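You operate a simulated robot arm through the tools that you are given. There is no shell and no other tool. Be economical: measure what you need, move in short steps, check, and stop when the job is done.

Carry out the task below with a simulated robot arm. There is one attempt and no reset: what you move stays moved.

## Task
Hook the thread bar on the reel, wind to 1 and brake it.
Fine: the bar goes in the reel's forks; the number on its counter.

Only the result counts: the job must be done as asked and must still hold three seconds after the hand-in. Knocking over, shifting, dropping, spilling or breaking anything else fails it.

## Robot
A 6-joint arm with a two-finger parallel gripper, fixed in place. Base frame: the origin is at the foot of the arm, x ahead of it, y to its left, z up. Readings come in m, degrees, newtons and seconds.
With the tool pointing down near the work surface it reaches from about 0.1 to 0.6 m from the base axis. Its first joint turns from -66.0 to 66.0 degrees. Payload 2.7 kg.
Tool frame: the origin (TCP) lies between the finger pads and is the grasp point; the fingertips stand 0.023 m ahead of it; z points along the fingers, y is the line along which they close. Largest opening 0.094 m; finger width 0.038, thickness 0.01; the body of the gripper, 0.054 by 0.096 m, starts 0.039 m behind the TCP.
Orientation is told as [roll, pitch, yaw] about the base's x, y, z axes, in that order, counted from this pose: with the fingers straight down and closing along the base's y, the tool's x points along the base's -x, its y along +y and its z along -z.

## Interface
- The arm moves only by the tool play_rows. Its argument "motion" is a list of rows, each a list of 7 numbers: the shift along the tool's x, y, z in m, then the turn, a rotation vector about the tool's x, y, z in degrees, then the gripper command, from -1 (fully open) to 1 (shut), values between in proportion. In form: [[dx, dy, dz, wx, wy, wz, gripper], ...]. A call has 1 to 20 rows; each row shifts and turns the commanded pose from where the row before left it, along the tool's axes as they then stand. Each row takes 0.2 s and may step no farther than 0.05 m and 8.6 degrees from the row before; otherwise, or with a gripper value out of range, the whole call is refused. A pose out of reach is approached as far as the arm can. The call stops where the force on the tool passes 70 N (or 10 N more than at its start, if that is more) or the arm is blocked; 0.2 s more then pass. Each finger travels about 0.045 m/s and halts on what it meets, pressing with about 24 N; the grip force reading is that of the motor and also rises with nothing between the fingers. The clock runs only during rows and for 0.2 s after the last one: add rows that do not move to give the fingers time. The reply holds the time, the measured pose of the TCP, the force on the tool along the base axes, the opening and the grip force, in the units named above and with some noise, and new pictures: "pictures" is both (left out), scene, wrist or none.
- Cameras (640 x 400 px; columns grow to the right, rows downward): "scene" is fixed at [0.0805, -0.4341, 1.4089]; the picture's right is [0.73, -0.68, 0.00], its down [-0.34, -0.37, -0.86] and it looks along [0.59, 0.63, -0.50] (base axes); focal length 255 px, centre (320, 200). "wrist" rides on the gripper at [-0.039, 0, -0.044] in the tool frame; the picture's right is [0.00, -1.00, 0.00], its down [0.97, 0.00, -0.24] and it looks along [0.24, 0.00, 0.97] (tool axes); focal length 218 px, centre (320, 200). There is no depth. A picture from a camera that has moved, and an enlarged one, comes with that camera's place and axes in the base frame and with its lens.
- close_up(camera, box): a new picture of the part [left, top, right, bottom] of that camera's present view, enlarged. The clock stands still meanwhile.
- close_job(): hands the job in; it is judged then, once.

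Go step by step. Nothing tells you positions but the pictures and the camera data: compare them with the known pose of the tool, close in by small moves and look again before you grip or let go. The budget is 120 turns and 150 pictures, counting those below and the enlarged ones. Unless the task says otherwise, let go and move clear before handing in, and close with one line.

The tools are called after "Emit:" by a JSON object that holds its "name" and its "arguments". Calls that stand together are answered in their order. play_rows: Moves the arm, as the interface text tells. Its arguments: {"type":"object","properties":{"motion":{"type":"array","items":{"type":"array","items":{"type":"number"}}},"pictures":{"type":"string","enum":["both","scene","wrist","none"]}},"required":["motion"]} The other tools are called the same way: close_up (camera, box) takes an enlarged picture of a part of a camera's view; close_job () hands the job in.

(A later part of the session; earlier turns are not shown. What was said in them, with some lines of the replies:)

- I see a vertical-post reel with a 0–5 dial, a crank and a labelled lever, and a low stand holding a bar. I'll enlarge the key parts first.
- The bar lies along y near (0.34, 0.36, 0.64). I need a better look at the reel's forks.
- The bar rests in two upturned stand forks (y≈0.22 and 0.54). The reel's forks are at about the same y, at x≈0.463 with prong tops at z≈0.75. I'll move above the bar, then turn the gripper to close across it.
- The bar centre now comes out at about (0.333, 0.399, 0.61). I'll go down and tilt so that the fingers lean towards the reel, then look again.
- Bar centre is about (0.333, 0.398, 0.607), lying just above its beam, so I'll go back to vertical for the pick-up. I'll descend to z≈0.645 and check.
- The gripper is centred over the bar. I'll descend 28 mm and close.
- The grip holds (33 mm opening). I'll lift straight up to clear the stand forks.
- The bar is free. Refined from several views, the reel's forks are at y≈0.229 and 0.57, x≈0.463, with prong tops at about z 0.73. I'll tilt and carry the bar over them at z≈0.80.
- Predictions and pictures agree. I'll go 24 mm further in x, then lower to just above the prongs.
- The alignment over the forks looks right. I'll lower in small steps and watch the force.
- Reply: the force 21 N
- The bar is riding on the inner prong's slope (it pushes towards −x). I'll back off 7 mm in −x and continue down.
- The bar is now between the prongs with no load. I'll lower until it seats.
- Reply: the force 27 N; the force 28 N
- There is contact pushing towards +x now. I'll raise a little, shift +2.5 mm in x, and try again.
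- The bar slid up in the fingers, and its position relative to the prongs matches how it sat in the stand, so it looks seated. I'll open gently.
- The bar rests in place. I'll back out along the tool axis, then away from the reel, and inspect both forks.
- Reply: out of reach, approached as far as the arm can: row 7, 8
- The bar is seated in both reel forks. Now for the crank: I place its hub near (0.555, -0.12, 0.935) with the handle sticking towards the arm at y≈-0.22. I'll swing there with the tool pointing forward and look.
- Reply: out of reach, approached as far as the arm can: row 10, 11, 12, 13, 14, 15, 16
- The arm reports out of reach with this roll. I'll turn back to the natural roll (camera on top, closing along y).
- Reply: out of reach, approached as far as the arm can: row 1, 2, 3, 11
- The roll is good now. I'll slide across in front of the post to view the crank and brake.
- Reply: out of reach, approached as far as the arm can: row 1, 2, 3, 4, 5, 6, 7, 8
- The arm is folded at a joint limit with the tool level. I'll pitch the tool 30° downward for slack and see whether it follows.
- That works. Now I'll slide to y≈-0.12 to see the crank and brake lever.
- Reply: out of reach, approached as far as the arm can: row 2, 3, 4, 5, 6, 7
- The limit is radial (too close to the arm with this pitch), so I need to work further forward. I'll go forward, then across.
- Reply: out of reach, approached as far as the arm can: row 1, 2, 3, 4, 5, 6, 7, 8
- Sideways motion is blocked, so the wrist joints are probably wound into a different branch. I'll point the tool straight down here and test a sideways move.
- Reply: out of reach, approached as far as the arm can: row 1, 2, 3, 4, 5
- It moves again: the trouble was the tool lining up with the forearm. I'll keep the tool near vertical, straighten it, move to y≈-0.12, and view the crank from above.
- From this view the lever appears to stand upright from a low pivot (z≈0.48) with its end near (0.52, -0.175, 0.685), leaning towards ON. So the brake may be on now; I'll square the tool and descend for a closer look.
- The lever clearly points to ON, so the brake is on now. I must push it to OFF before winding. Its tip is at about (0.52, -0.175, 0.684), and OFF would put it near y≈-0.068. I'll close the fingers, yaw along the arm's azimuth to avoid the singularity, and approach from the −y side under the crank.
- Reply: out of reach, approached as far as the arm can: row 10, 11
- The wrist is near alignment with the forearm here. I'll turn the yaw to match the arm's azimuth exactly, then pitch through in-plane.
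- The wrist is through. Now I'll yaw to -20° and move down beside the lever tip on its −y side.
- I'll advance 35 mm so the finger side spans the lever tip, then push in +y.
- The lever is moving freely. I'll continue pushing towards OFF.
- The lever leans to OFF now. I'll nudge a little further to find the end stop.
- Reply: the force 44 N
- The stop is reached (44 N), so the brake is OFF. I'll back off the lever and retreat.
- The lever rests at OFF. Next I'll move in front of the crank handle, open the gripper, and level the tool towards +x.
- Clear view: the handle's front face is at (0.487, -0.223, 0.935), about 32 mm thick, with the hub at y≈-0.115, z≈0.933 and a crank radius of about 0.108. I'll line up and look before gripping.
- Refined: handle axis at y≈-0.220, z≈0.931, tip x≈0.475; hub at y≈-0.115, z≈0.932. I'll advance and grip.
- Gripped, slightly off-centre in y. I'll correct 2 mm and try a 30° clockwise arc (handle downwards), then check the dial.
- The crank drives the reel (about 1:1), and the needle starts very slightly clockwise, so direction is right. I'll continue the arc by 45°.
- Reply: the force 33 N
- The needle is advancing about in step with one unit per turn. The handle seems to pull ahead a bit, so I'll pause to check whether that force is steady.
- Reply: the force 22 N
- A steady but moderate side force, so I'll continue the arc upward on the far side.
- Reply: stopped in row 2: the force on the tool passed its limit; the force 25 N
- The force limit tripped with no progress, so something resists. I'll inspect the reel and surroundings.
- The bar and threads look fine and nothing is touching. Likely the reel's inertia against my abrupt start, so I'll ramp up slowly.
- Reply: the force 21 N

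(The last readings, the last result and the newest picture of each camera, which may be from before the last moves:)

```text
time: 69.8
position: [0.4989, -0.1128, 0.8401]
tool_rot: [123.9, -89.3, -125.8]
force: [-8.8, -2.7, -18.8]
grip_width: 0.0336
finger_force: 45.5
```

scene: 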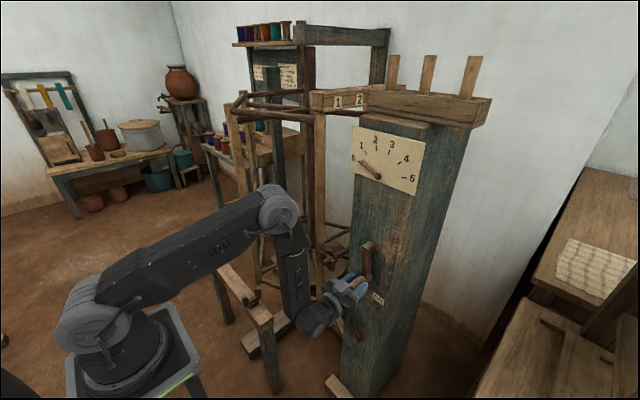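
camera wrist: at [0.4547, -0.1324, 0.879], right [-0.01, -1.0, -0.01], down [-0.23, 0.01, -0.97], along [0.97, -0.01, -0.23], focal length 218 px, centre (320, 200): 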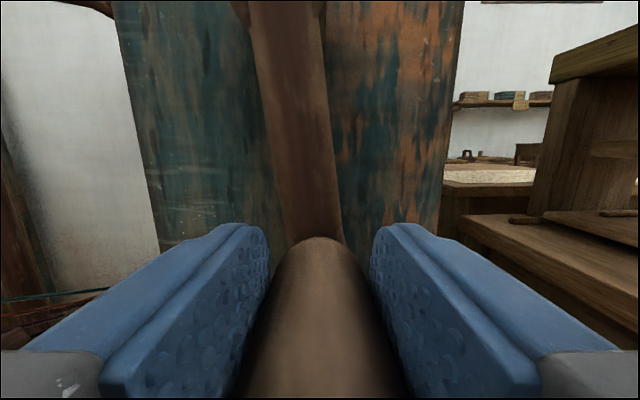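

It moves now. I'll continue with ramped, finer steps to about φ=162°.

Emit:
{"name": "play_rows", "arguments": {"motion": [[0.0008, 0.0034, 0, 0, 0, 0, 1], [0.0003, 0.005, 0, 0, 0, 0, 1], [-0.001, 0.0066, 0, 0, 0, 0, 1], [-0.0032, 0.008, 0, 0, 0, 0, 1], [-0.0039, 0.0077, 0, 0, 0, 0, 1], [-0.0045, 0.0074, 0, 0, 0, 0, 1], [-0.0051, 0.0069, 0, 0, 0, 0, 1], [-0.0057, 0.0065, 0, 0, 0, 0, 1], [-0.0063, 0.0059, 0, 0, 0, 0, 1], [-0.0068, 0.0054, 0, 0, 0, 0, 1], [-0.0072, 0.0048, 0, 0, 0, 0, 1], [-0.0076, 0.0041, 0, 0, 0, 0, 1], [-0.0063, 0.0028, 0, 0, 0, 0, 1], [-0.0049, 0.0018, 0, 0, 0, 0, 1], [-0.0016, 0.0006, 0, 0, 0, 0, 1], [0, 0, 0, 0, 0, 0, 1]], "pictures": "wrist"}}

Emit:
{"name": "close_up", "arguments": {"camera": "scene", "box": [340, 120, 430, 200]}}

```text
time: 73.2
position: [0.5019, -0.0296, 0.9028]
tool_rot: [123.9, -89.6, -124.6]
force: [-16.2, 37.6, -19.3]
grip_width: 0.0327
finger_force: 44.4
camera wrist: at [0.4563, -0.0294, 0.9423], right [-0.01, -1.0, -0.01], down [-0.24, 0.01, -0.97], along [0.97, -0.01, -0.24], focal length 218 px, centre (320, 200)
```

wrist: 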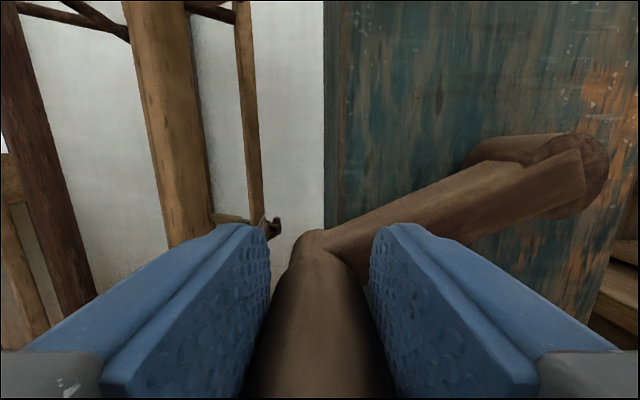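

```text
5.00 times, centred on (385, 160) of scene
camera zoom: at [0.0804, -0.4332, 1.4092], right [0.73, -0.68, 0.0], down [-0.34, -0.37, -0.86], along [0.59, 0.63, -0.51], focal length 1274 px, centre (-5, 400)
```

zoom: 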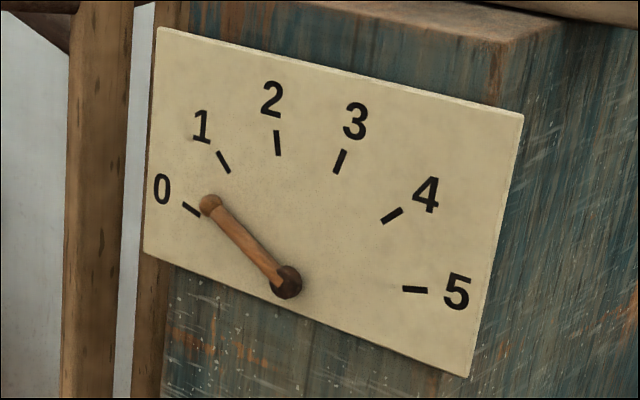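

Turning fine; the needle is at about 0.4–0.45. The radius fits as about 0.101 with centre (-0.1215, 0.932). I'll continue over the far side to φ≈234°.

Emit:
{"name": "play_rows", "arguments": {"motion": [[-0.0025, 0.0018, 0, 0, 0, 0, 1], [-0.0051, 0.0023, 0, 0, 0, 0, 1], [-0.0069, 0.0023, 0, 0, 0, 0, 1], [-0.0087, 0.001, 0, 0, 0, 0, 1], [-0.0088, 0.0002, 0, 0, 0, 0, 1], [-0.0088, -0.0005, 0, 0, 0, 0, 1], [-0.0087, -0.0013, 0, 0, 0, 0, 1], [-0.0086, -0.0021, 0, 0, 0, 0, 1], [-0.0084, -0.0028, 0, 0, 0, 0, 1], [-0.0081, -0.0035, 0, 0, 0, 0, 1], [-0.0077, -0.0042, 0, 0, 0, 0, 1], [-0.0074, -0.0049, 0, 0, 0, 0, 1], [-0.0069, -0.0055, 0, 0, 0, 0, 1], [-0.0064, -0.0061, 0, 0, 0, 0, 1], [-0.0047, -0.0052, 0, 0, 0, 0, 1], [-0.0033, -0.0041, 0, 0, 0, 0, 1], [-0.0011, -0.0014, 0, 0, 0, 0, 1], [0, 0, 0, 0, 0, 0, 1]], "pictures": "both"}}

Emit:
{"name": "close_up", "arguments": {"camera": "scene", "box": [340, 120, 430, 200]}}

```text
time: 75.2
position: [0.502, -0.0233, 0.9736]
tool_rot: [168.5, -88.4, -168.2]
force: [-19.1, 9.1, 12.5]
grip_width: 0.0326
finger_force: 45.7
stopped in row 9: the force on the tool passed its limit (the readings are from after the stop); the commanded pose is now the measured one
camera wrist: at [0.4562, -0.0241, 1.0116], right [0.0, -1.0, -0.01], down [-0.21, 0.0, -0.98], along [0.98, 0.01, -0.21], focal length 218 px, centre (320, 200)
```

scene: 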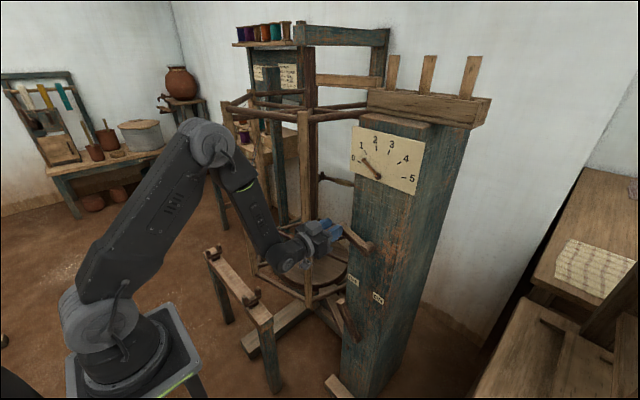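
wrist: 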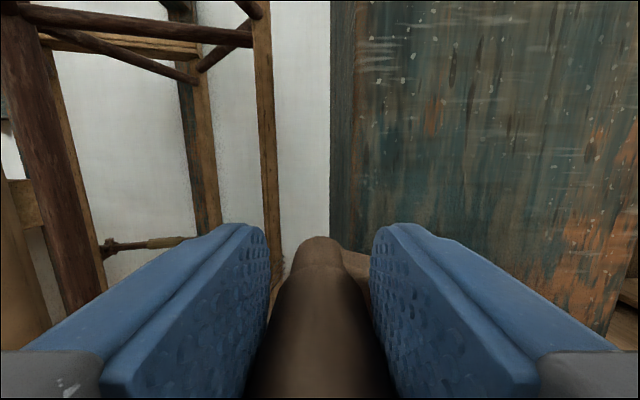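

```text
5.00 times, centred on (385, 160) of scene
camera zoom: at [0.0797, -0.434, 1.409], right [0.73, -0.68, 0.0], down [-0.34, -0.37, -0.86], along [0.59, 0.63, -0.5], focal length 1274 px, centre (-5, 400)
```

zoom: 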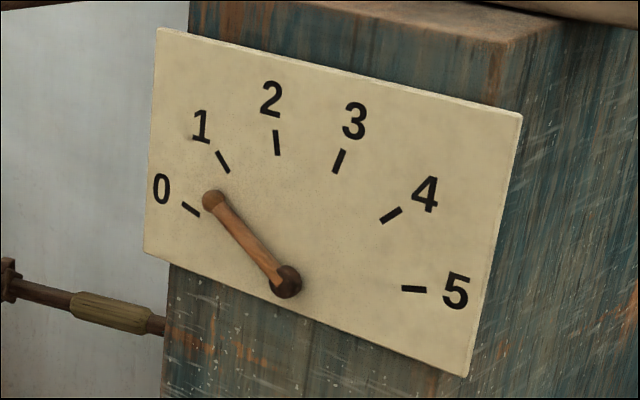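

The bar is still riding in its forks at the back, and the needle is past halfway. I'll back out 3 mm and continue, ramping gently.

Emit:
{"name": "play_rows", "arguments": {"motion": [[0, 0, -0.003, 0, 0, 0, 1], [-0.0025, -0.0011, 0, 0, 0, 0, 1], [-0.004, -0.002, 0, 0, 0, 0, 1], [-0.0055, -0.003, 0, 0, 0, 0, 1], [-0.0061, -0.0039, 0, 0, 0, 0, 1], [-0.0065, -0.0048, 0, 0, 0, 0, 1], [-0.0061, -0.0053, 0, 0, 0, 0, 1], [-0.0056, -0.0058, 0, 0, 0, 0, 1], [-0.0052, -0.0062, 0, 0, 0, 0, 1], [-0.0047, -0.0066, 0, 0, 0, 0, 1], [-0.0041, -0.0069, 0, 0, 0, 0, 1], [-0.0036, -0.0073, 0, 0, 0, 0, 1], [-0.003, -0.0075, 0, 0, 0, 0, 1], [-0.0024, -0.0077, 0, 0, 0, 0, 1], [-0.0018, -0.0079, 0, 0, 0, 0, 1], [-0.0009, -0.0062, 0, 0, 0, 0, 1], [-0.0004, -0.0036, 0, 0, 0, 0, 1], [-0.0001, -0.0018, 0, 0, 0, 0, 1], [0, 0, 0, 0, 0, 0, 1]], "pictures": "wrist"}}

Emit:
{"name": "close_up", "arguments": {"camera": "scene", "box": [340, 120, 430, 200]}}

```text
time: 79.2
position: [0.4997, -0.113, 1.0378]
tool_rot: [174.0, -88.1, -173.9]
force: [12.1, 2.0, 26.0]
grip_width: 0.0324
finger_force: 45.0
camera wrist: at [0.4541, -0.1126, 1.0757], right [0.0, -1.0, 0.0], down [-0.21, 0.0, -0.98], along [0.98, 0.0, -0.21], focal length 218 px, centre (320, 200)
```

wrist: 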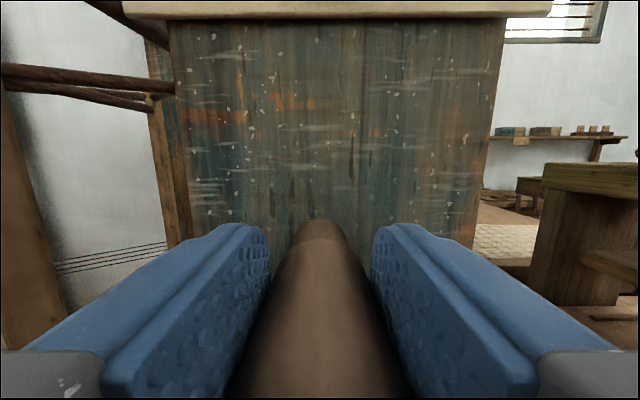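

```text
5.00 times, centred on (385, 160) of scene
camera zoom: at [0.0805, -0.434, 1.4089], right [0.73, -0.68, 0.0], down [-0.34, -0.37, -0.86], along [0.59, 0.63, -0.5], focal length 1274 px, centre (-5, 400)
```

zoom: 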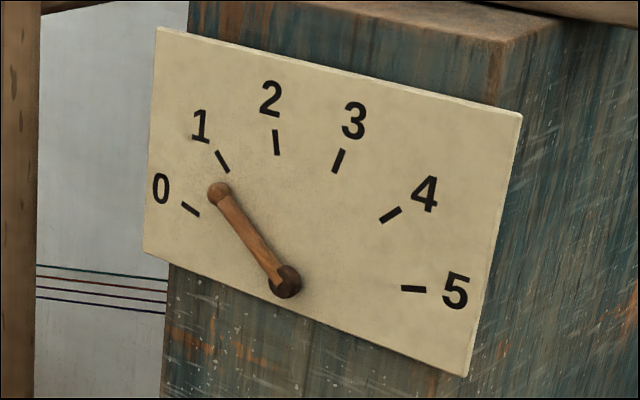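

Needle at about 0.74, matching the crank angle, so 1 is one full turn. I'll continue to φ≈330°.

Emit:
{"name": "play_rows", "arguments": {"motion": [[-0.001, -0.0027, 0, 0, 0, 0, 1], [-0.001, -0.0045, 0, 0, 0, 0, 1], [0.0003, -0.0063, 0, 0, 0, 0, 1], [0.0008, -0.0071, 0, 0, 0, 0, 1], [0.0015, -0.008, 0, 0, 0, 0, 1], [0.0021, -0.0078, 0, 0, 0, 0, 1], [0.0027, -0.0076, 0, 0, 0, 0, 1], [0.0033, -0.0074, 0, 0, 0, 0, 1], [0.0039, -0.0071, 0, 0, 0, 0, 1], [0.0044, -0.0068, 0, 0, 0, 0, 1], [0.005, -0.0064, 0, 0, 0, 0, 1], [0.0054, -0.006, 0, 0, 0, 0, 1], [0.0059, -0.0055, 0, 0, 0, 0, 1], [0.0063, -0.0051, 0, 0, 0, 0, 1], [0.0052, -0.0036, 0, 0, 0, 0, 1], [0.003, -0.0019, 0, 0, 0, 0, 1], [0.0015, -0.0009, 0, 0, 0, 0, 1], [0, 0, 0, 0, 0, 0, 1]], "pictures": "wrist"}}

Emit:
{"name": "close_up", "arguments": {"camera": "scene", "box": [340, 120, 430, 200]}}

```text
time: 83.0
position: [0.499, -0.2097, 0.9835]
tool_rot: [164.8, -88.9, -164.9]
force: [4.8, -26.1, 11.3]
grip_width: 0.0328
finger_force: 45.6
camera wrist: at [0.4545, -0.209, 1.0219], right [0.0, -1.0, -0.01], down [-0.22, 0.01, -0.98], along [0.98, 0.0, -0.22], focal length 218 px, centre (320, 200)
```

wrist: 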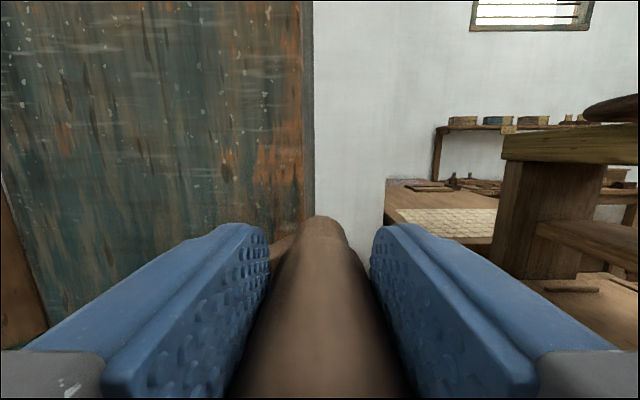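

```text
5.00 times, centred on (385, 160) of scene
camera zoom: at [0.0805, -0.4348, 1.4086], right [0.73, -0.68, 0.0], down [-0.34, -0.37, -0.86], along [0.59, 0.63, -0.5], focal length 1274 px, centre (-5, 400)
```

zoom: 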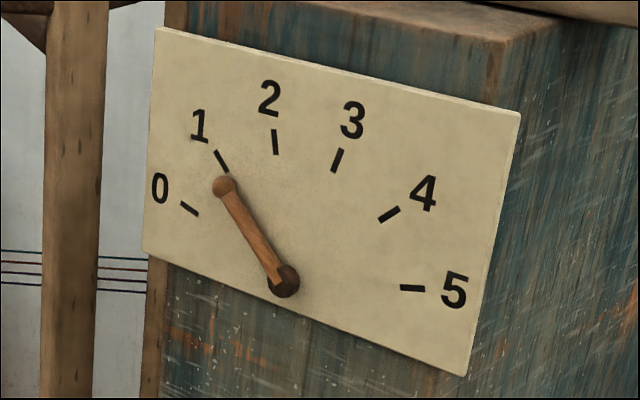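

The needle is close to 1. Last ~30° now, easing in.

Emit:
{"name": "play_rows", "arguments": {"motion": [[0.0023, -0.0023, 0, 0, 0, 0, 1], [0.004, -0.0031, 0, 0, 0, 0, 1], [0.0057, -0.0026, 0, 0, 0, 0, 1], [0.0066, -0.0026, 0, 0, 0, 0, 1], [0.0066, -0.002, 0, 0, 0, 0, 1], [0.0066, -0.0016, 0, 0, 0, 0, 1], [0.0062, -0.0008, 0, 0, 0, 0, 1], [0.0054, -0.0004, 0, 0, 0, 0, 1], [0.004, -0.0001, 0, 0, 0, 0, 1], [0.002, 0, 0, 0, 0, 0, 1], [0, 0, 0, 0, 0, 0, 1]], "pictures": "wrist"}}

Emit:
{"name": "close_up", "arguments": {"camera": "scene", "box": [340, 120, 430, 200]}}

Emit:
{"name": "close_up", "arguments": {"camera": "scene", "box": [200, 190, 430, 330]}}

```text
time: 85.4
position: [0.4999, -0.2202, 0.9329]
tool_rot: [151.0, -89.2, -150.7]
force: [-20.4, 22.6, -1.4]
grip_width: 0.0326
finger_force: 45.2
camera wrist: at [0.4548, -0.2206, 0.9707], right [0.01, -1.0, -0.01], down [-0.23, 0.01, -0.97], along [0.97, 0.01, -0.23], focal length 218 px, centre (320, 200)
```

wrist: 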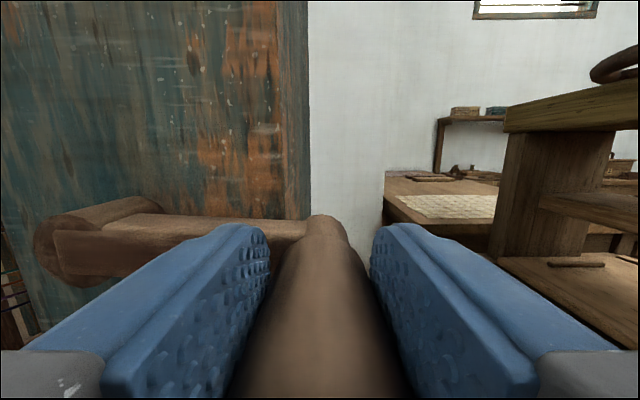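

```text
5.00 times, centred on (385, 160) of scene
camera zoom: at [0.0801, -0.4335, 1.4091], right [0.73, -0.68, 0.0], down [-0.34, -0.37, -0.86], along [0.59, 0.63, -0.5], focal length 1274 px, centre (-5, 400)
```

zoom: 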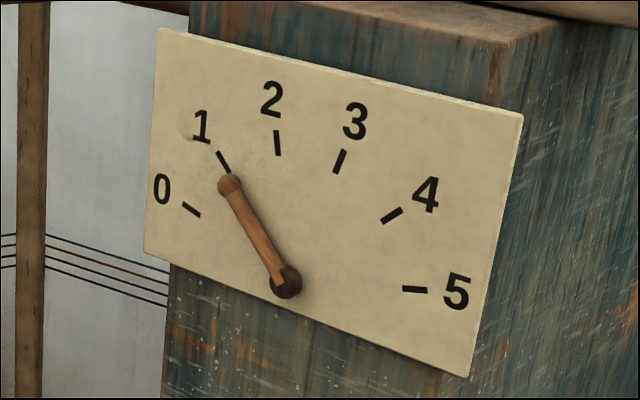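

```text
2.78 times, centred on (315, 260) of scene
camera zoom: at [0.0801, -0.4335, 1.4091], right [0.73, -0.68, 0.0], down [-0.34, -0.37, -0.86], along [0.59, 0.63, -0.5], focal length 709 px, centre (334, 33)
```

zoom: 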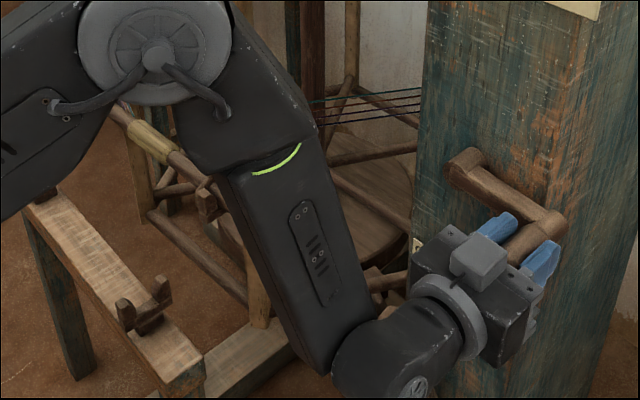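

The needle points at 1 and the crank is back at its starting angle (one full turn). I'll release gently and check it stays.

Emit:
{"name": "play_rows", "arguments": {"motion": [[0, 0, 0, 0, 0, 0, 0.3], [0, 0, 0, 0, 0, 0, 0], [0, 0, 0, 0, 0, 0, -0.4], [0, 0, 0, 0, 0, 0, -1], [0, 0, 0, 0, 0, 0, -1], [0, 0, 0, 0, 0, 0, -1]], "pictures": "wrist"}}

Emit:
{"name": "close_up", "arguments": {"camera": "scene", "box": [340, 120, 430, 200]}}

```text
time: 86.8
position: [0.5002, -0.2217, 0.9331]
tool_rot: [163.1, -88.9, -162.9]
force: [0.0, -1.0, -0.2]
grip_width: 0.0942
finger_force: 0.0
camera wrist: at [0.4557, -0.2224, 0.9721], right [0.0, -1.0, -0.01], down [-0.22, 0.0, -0.97], along [0.97, 0.0, -0.22], focal length 218 px, centre (320, 200)
```

wrist: 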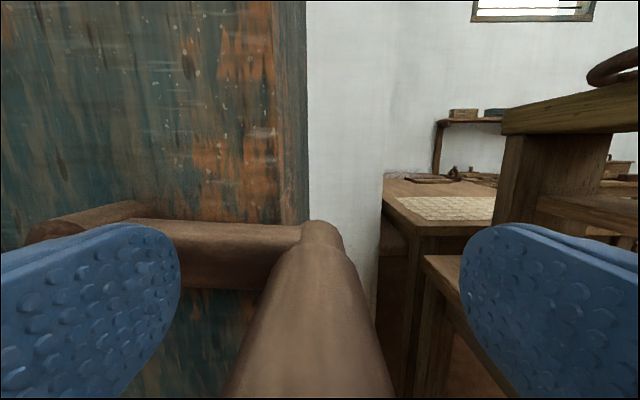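

```text
5.00 times, centred on (385, 160) of scene
camera zoom: at [0.0805, -0.4341, 1.4089], right [0.73, -0.68, 0.0], down [-0.34, -0.37, -0.86], along [0.59, 0.63, -0.5], focal length 1274 px, centre (-5, 400)
```

zoom: 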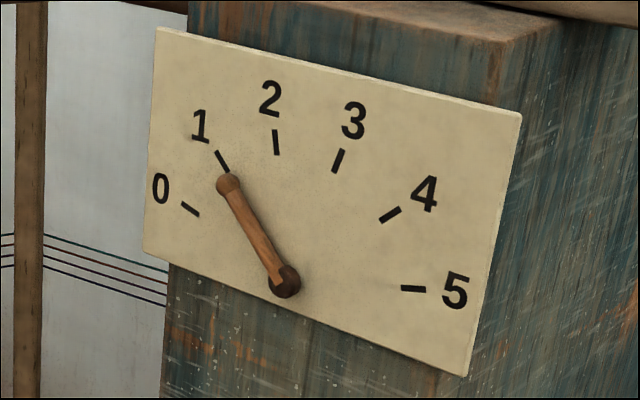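

It holds at 1. Next I'll retreat from the handle, close the fingers, and go to the +y side of the lever.

Emit:
{"name": "play_rows", "arguments": {"motion": [[0, 0, -0.03, 0, 0, 0, -1], [0, 0, -0.035, 0, 0, 0, -1], [0, 0, -0.03, 0, 0, 0, -0.5], [0.02, 0.03, 0, 0, 0, 0, 0.2], [0.025, 0.035, 0, 0, 0, 0, 1], [0.03, 0.035, 0, 0, 0, 0, 1], [0.03, 0.035, 0, 0, 0, 0, 1], [0.03, 0.035, 0, 0, 0, 0, 1], [0.025, 0.03, 0, 0, 0, 0, 1], [0, 0, 0, 0, 7.5, 0, 1], [0, 0, 0, 0, 7.5, 0, 1], [0, 0, 0, 0, 7.5, 0, 1], [0, 0, 0, 0, 7.5, 0, 1], [0, 0, 0, 0, 0, 0, 1], [0, 0, 0, 0, 0, 0, 1]]}}

Emit:
{"name": "close_up", "arguments": {"camera": "scene", "box": [310, 230, 430, 350]}}

```text
time: 90.0
position: [0.4079, -0.0215, 0.7725]
tool_rot: [0.5, -61.0, -0.3]
force: [-0.2, -0.8, 0.2]
grip_width: 0.0
finger_force: 23.9
camera wrist: at [0.3873, -0.0216, 0.8286], right [0.0, -1.0, -0.01], down [-0.68, 0.0, -0.73], along [0.73, 0.01, -0.68], focal length 218 px, centre (320, 200)
```

scene: 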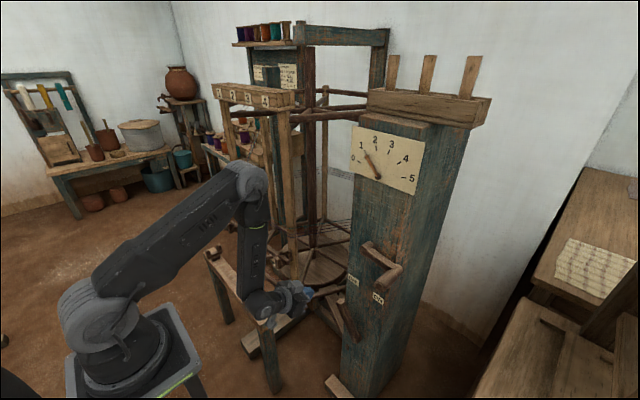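
wrist: 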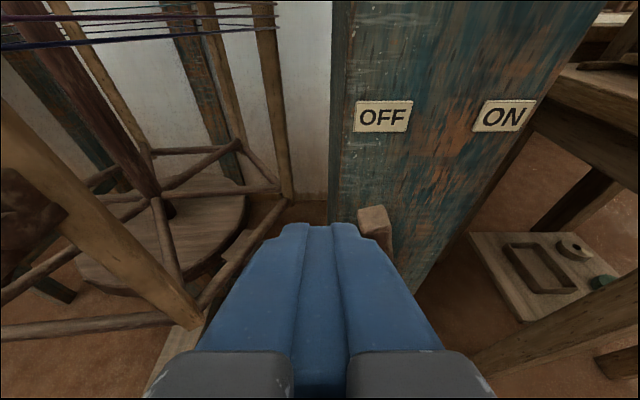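

```text
3.33 times, centred on (370, 290) of scene
camera zoom: at [0.0805, -0.4341, 1.4089], right [0.73, -0.68, 0.0], down [-0.34, -0.37, -0.86], along [0.59, 0.63, -0.5], focal length 849 px, centre (153, -100)
```

zoom: 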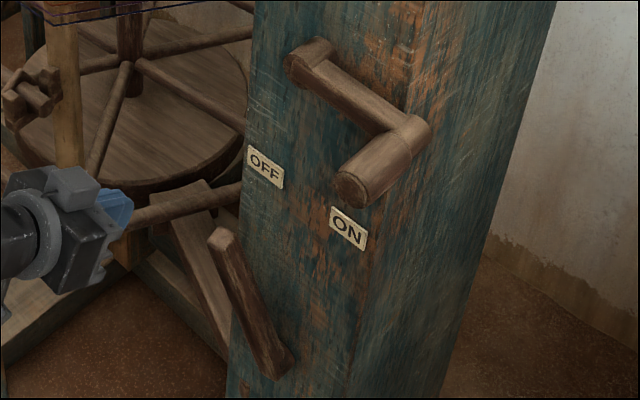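

The needle is still at 1. The lever tip is at about (0.516, -0.064, 0.684). I'll move in beside it on the +y side.

Emit:
{"name": "play_rows", "arguments": {"motion": [[0.0093, 0.0015, 0.0262, 0, 0, 0, 1], [0.0093, 0.0015, 0.0262, 0, 0, 0, 1], [0.0093, 0.0015, 0.0262, 0, 0, 0, 1], [0.0093, 0.0015, 0.0262, 0, 0, 0, 1], [0.0093, 0, 0.0262, 0, 0, 0, 1], [0, 0, 0, 0, 0, 0, 1], [0, 0, 0, 0, 0, 0, 1]]}}

```text
time: 91.6
position: [0.5006, -0.0137, 0.6691]
tool_rot: [0.6, -61.0, -0.4]
force: [-0.8, -0.6, 0.1]
grip_width: 0.0
finger_force: 23.6
camera wrist: at [0.4802, -0.0143, 0.7244], right [0.0, -1.0, -0.01], down [-0.68, 0.0, -0.73], along [0.73, 0.01, -0.68], focal length 218 px, centre (320, 200)
```

scene: 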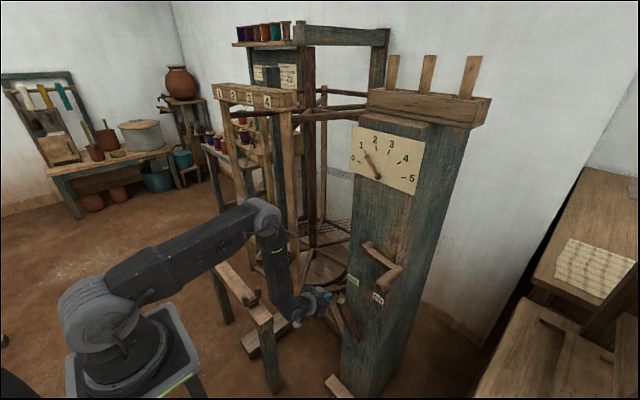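
wrist: 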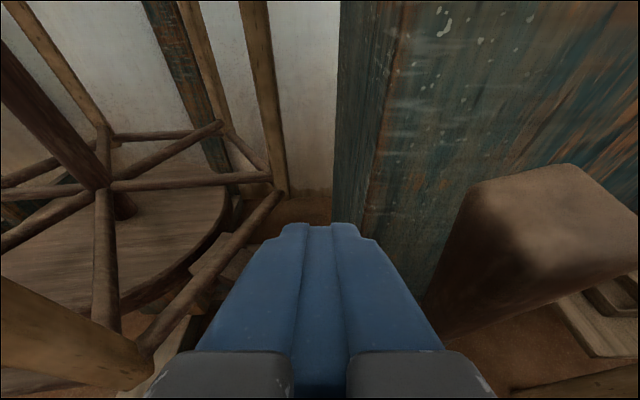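

In position beside the lever. I'll push in −y towards ON.

Emit:
{"name": "play_rows", "arguments": {"motion": [[0, -0.015, 0, 0, 0, 0, 1], [0, -0.015, 0, 0, 0, 0, 1], [0, -0.015, 0, 0, 0, 0, 1], [0, -0.015, 0, 0, 0, 0, 1], [0, -0.015, 0, 0, 0, 0, 1], [0, -0.015, 0, 0, 0, 0, 1], [0, -0.015, 0, 0, 0, 0, 1], [0, -0.01, 0, 0, 0, 0, 1], [0, 0, 0, 0, 0, 0, 1]]}}

Emit:
{"name": "close_up", "arguments": {"camera": "scene", "box": [310, 230, 430, 350]}}

```text
time: 93.6
position: [0.4997, -0.1293, 0.6677]
tool_rot: [0.5, -61.0, -0.4]
force: [-0.3, 0.1, 0.5]
grip_width: 0.0002
finger_force: 24.1
camera wrist: at [0.4799, -0.1292, 0.7236], right [0.0, -1.0, -0.01], down [-0.68, 0.0, -0.73], along [0.73, 0.01, -0.68], focal length 218 px, centre (320, 200)
```

scene: 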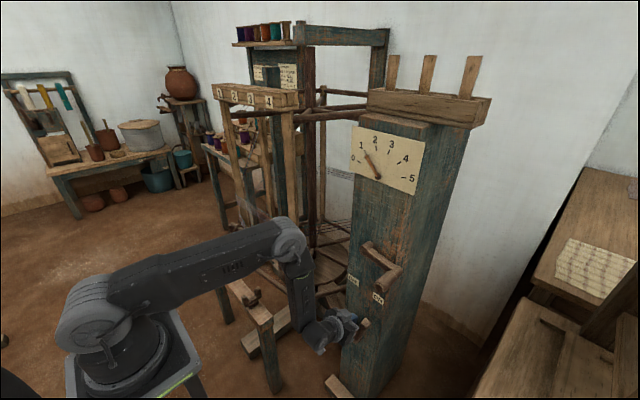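
wrist: 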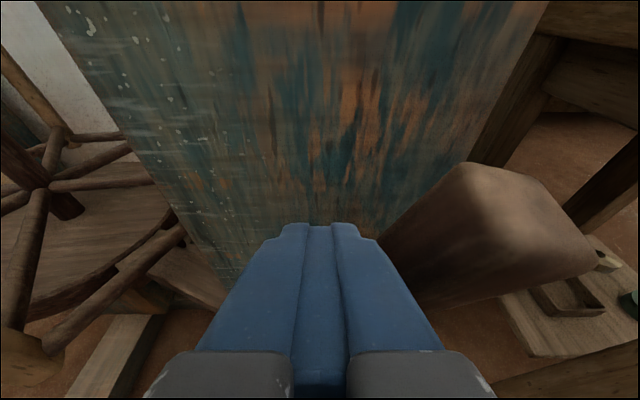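

```text
3.33 times, centred on (370, 290) of scene
camera zoom: at [0.0805, -0.4341, 1.4089], right [0.73, -0.68, 0.0], down [-0.34, -0.37, -0.86], along [0.59, 0.63, -0.5], focal length 849 px, centre (153, -100)
```

zoom: 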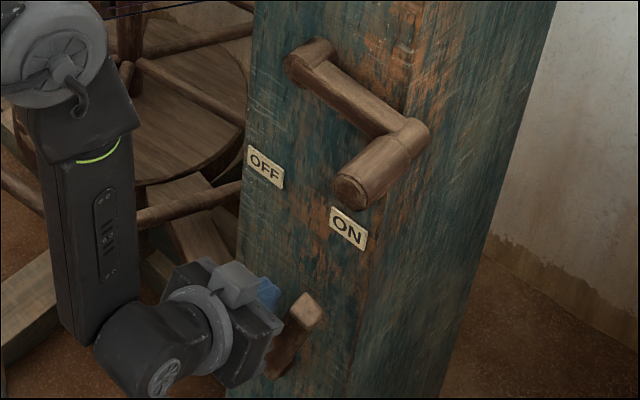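

The lever is nearly at ON. I'll push on in small steps to its stop.

Emit:
{"name": "play_rows", "arguments": {"motion": [[0, -0.005, 0, 0, 0, 0, 1], [0, -0.005, 0, 0, 0, 0, 1], [0, -0.005, 0, 0, 0, 0, 1], [0, -0.004, 0, 0, 0, 0, 1], [0, 0, 0, 0, 0, 0, 1]], "pictures": "none"}}

```text
time: 94.8
position: [0.5001, -0.1434, 0.667]
tool_rot: [0.7, -60.9, 0.5]
force: [-17.3, 42.0, 18.0]
grip_width: 0.0
finger_force: 24.0
```

Stop reached (42 N), so the brake is ON. I'll back off, retreat, and verify everything.

Emit:
{"name": "play_rows", "arguments": {"motion": [[0, 0.01, 0, 0, 0, 0, 1], [0, 0.015, 0, 0, 0, 0, 1], [0, 0.01, -0.02, 0, 0, 0, 1], [0, 0, -0.035, 0, 0, 0, 1], [0, 0, -0.04, 0, 0, 0, 1], [0, 0, -0.02, 0, 0, 0, 1], [0, 0, 0, 0, 0, 0, 1]]}}

Emit:
{"name": "close_up", "arguments": {"camera": "scene", "box": [310, 230, 430, 350]}}

Emit:
{"name": "close_up", "arguments": {"camera": "scene", "box": [340, 120, 430, 200]}}

Emit:
{"name": "close_up", "arguments": {"camera": "scene", "box": [190, 170, 350, 290]}}

```text
time: 96.4
position: [0.3993, -0.1147, 0.724]
tool_rot: [0.6, -61.1, -0.4]
force: [-0.4, 0.1, 0.0]
grip_width: 0.0
finger_force: 24.1
camera wrist: at [0.3794, -0.115, 0.7797], right [0.0, -1.0, -0.01], down [-0.68, 0.0, -0.73], along [0.73, 0.01, -0.68], focal length 218 px, centre (320, 200)
```

scene: 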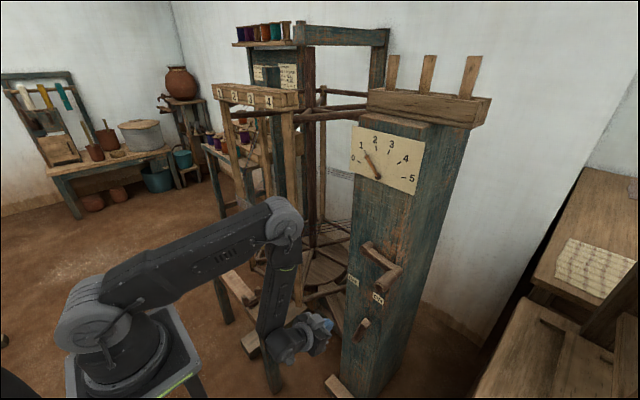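
wrist: 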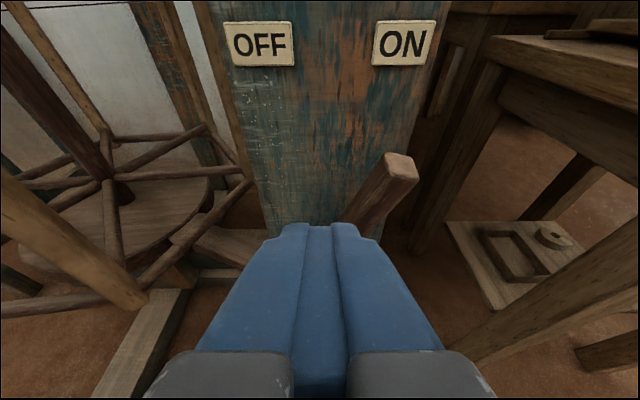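

```text
3.33 times, centred on (370, 290) of scene
camera zoom: at [0.0805, -0.4341, 1.4089], right [0.73, -0.68, 0.0], down [-0.34, -0.37, -0.86], along [0.59, 0.63, -0.5], focal length 849 px, centre (153, -100)
```

zoom: 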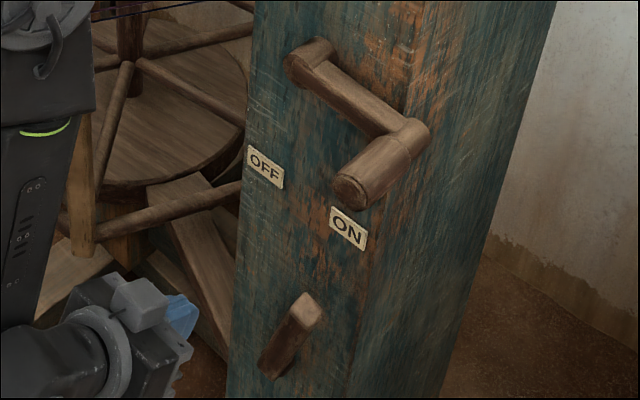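

```text
5.00 times, centred on (385, 160) of scene
camera zoom: at [0.0805, -0.4341, 1.4089], right [0.73, -0.68, 0.0], down [-0.34, -0.37, -0.86], along [0.59, 0.63, -0.5], focal length 1274 px, centre (-5, 400)
```

zoom: 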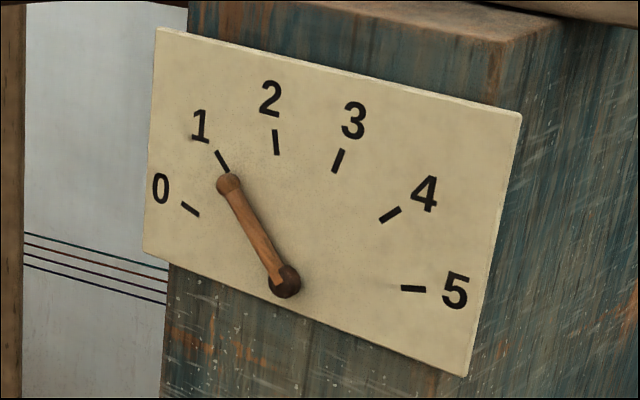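

```text
3.33 times, centred on (270, 230) of scene
camera zoom: at [0.0805, -0.4341, 1.4089], right [0.73, -0.68, 0.0], down [-0.34, -0.37, -0.86], along [0.59, 0.63, -0.5], focal length 849 px, centre (487, 100)
```

zoom: 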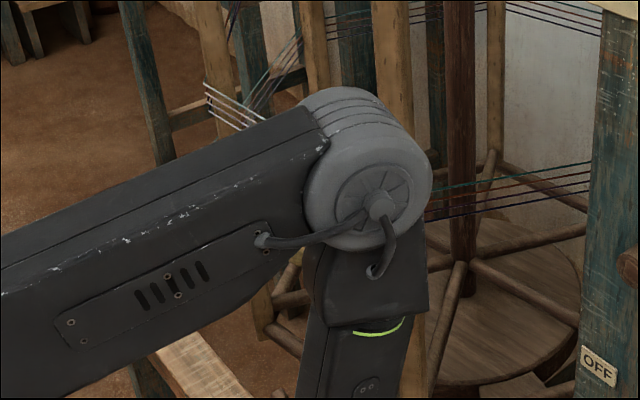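

The lever is at ON and the needle on 1. The arm hides the bar, so I'll shift aside to confirm it is still in both forks.

Emit:
{"name": "play_rows", "arguments": {"motion": [[0, -0.03, -0.01, 0, 0, 0, 1], [0, -0.03, -0.01, 0, 0, 0, 1], [0, -0.03, 0, 0, 0, 0, 1], [0, -0.03, 0, 0, 0, 0, 1], [0, -0.03, 0, 0, 0, 0, 1], [0, -0.03, 0, 0, 0, 0, 1], [0, 0, 0, 0, 0, 0, 1]], "pictures": "scene"}}

Emit:
{"name": "close_up", "arguments": {"camera": "scene", "box": [200, 180, 320, 290]}}

Emit:
{"name": "close_up", "arguments": {"camera": "scene", "box": [340, 120, 430, 200]}}

```text
time: 98.0
position: [0.381, -0.2931, 0.7318]
tool_rot: [0.7, -61.0, -0.4]
force: [0.6, 0.3, -0.2]
grip_width: 0.0
finger_force: 24.2
```

scene: 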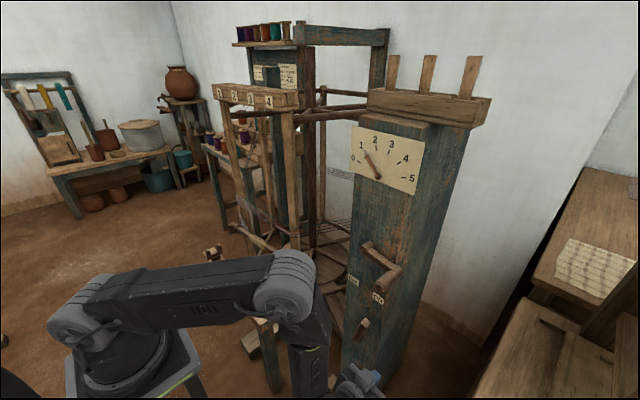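

```text
3.64 times, centred on (260, 235) of scene
camera zoom: at [0.0805, -0.4341, 1.4089], right [0.73, -0.68, 0.0], down [-0.34, -0.37, -0.86], along [0.59, 0.63, -0.5], focal length 926 px, centre (538, 73)
```

zoom: 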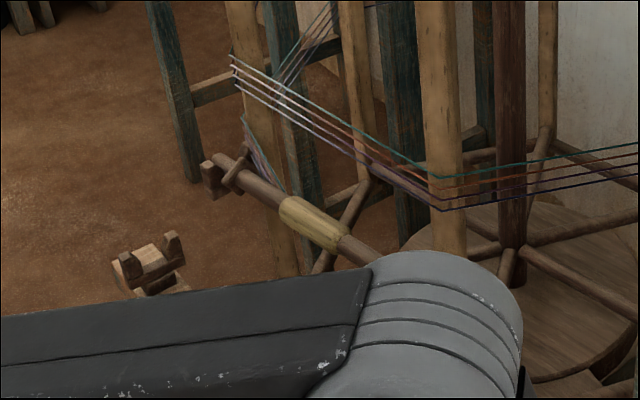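

```text
5.00 times, centred on (385, 160) of scene
camera zoom: at [0.0805, -0.4341, 1.4089], right [0.73, -0.68, 0.0], down [-0.34, -0.37, -0.86], along [0.59, 0.63, -0.5], focal length 1274 px, centre (-5, 400)
```

zoom: 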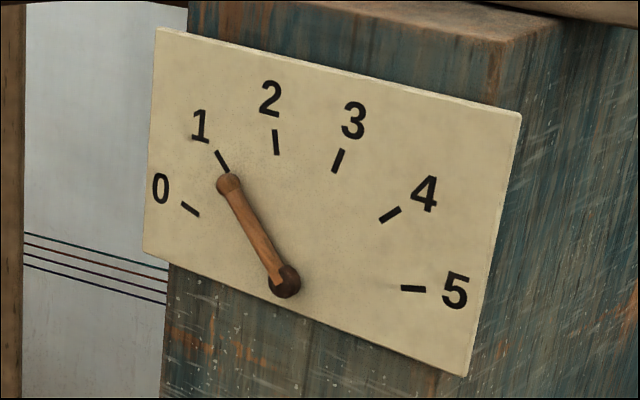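

The thread is wound around the reel, the bar sits in its forks, the needle is steady on 1, the lever is at ON, and the arm is clear. I'm handing in.

Emit:
{"name": "close_job", "arguments": {}}

```text
The job is handed in.
```

The thread bar is in the reel's forks, the reel is wound one turn so the counter reads 1, and the brake lever is at ON. The job is handed in; I haven't seen the verdict. In the last view the arm hid the bar's near fork, but the bar was seated there when I checked just before braking.
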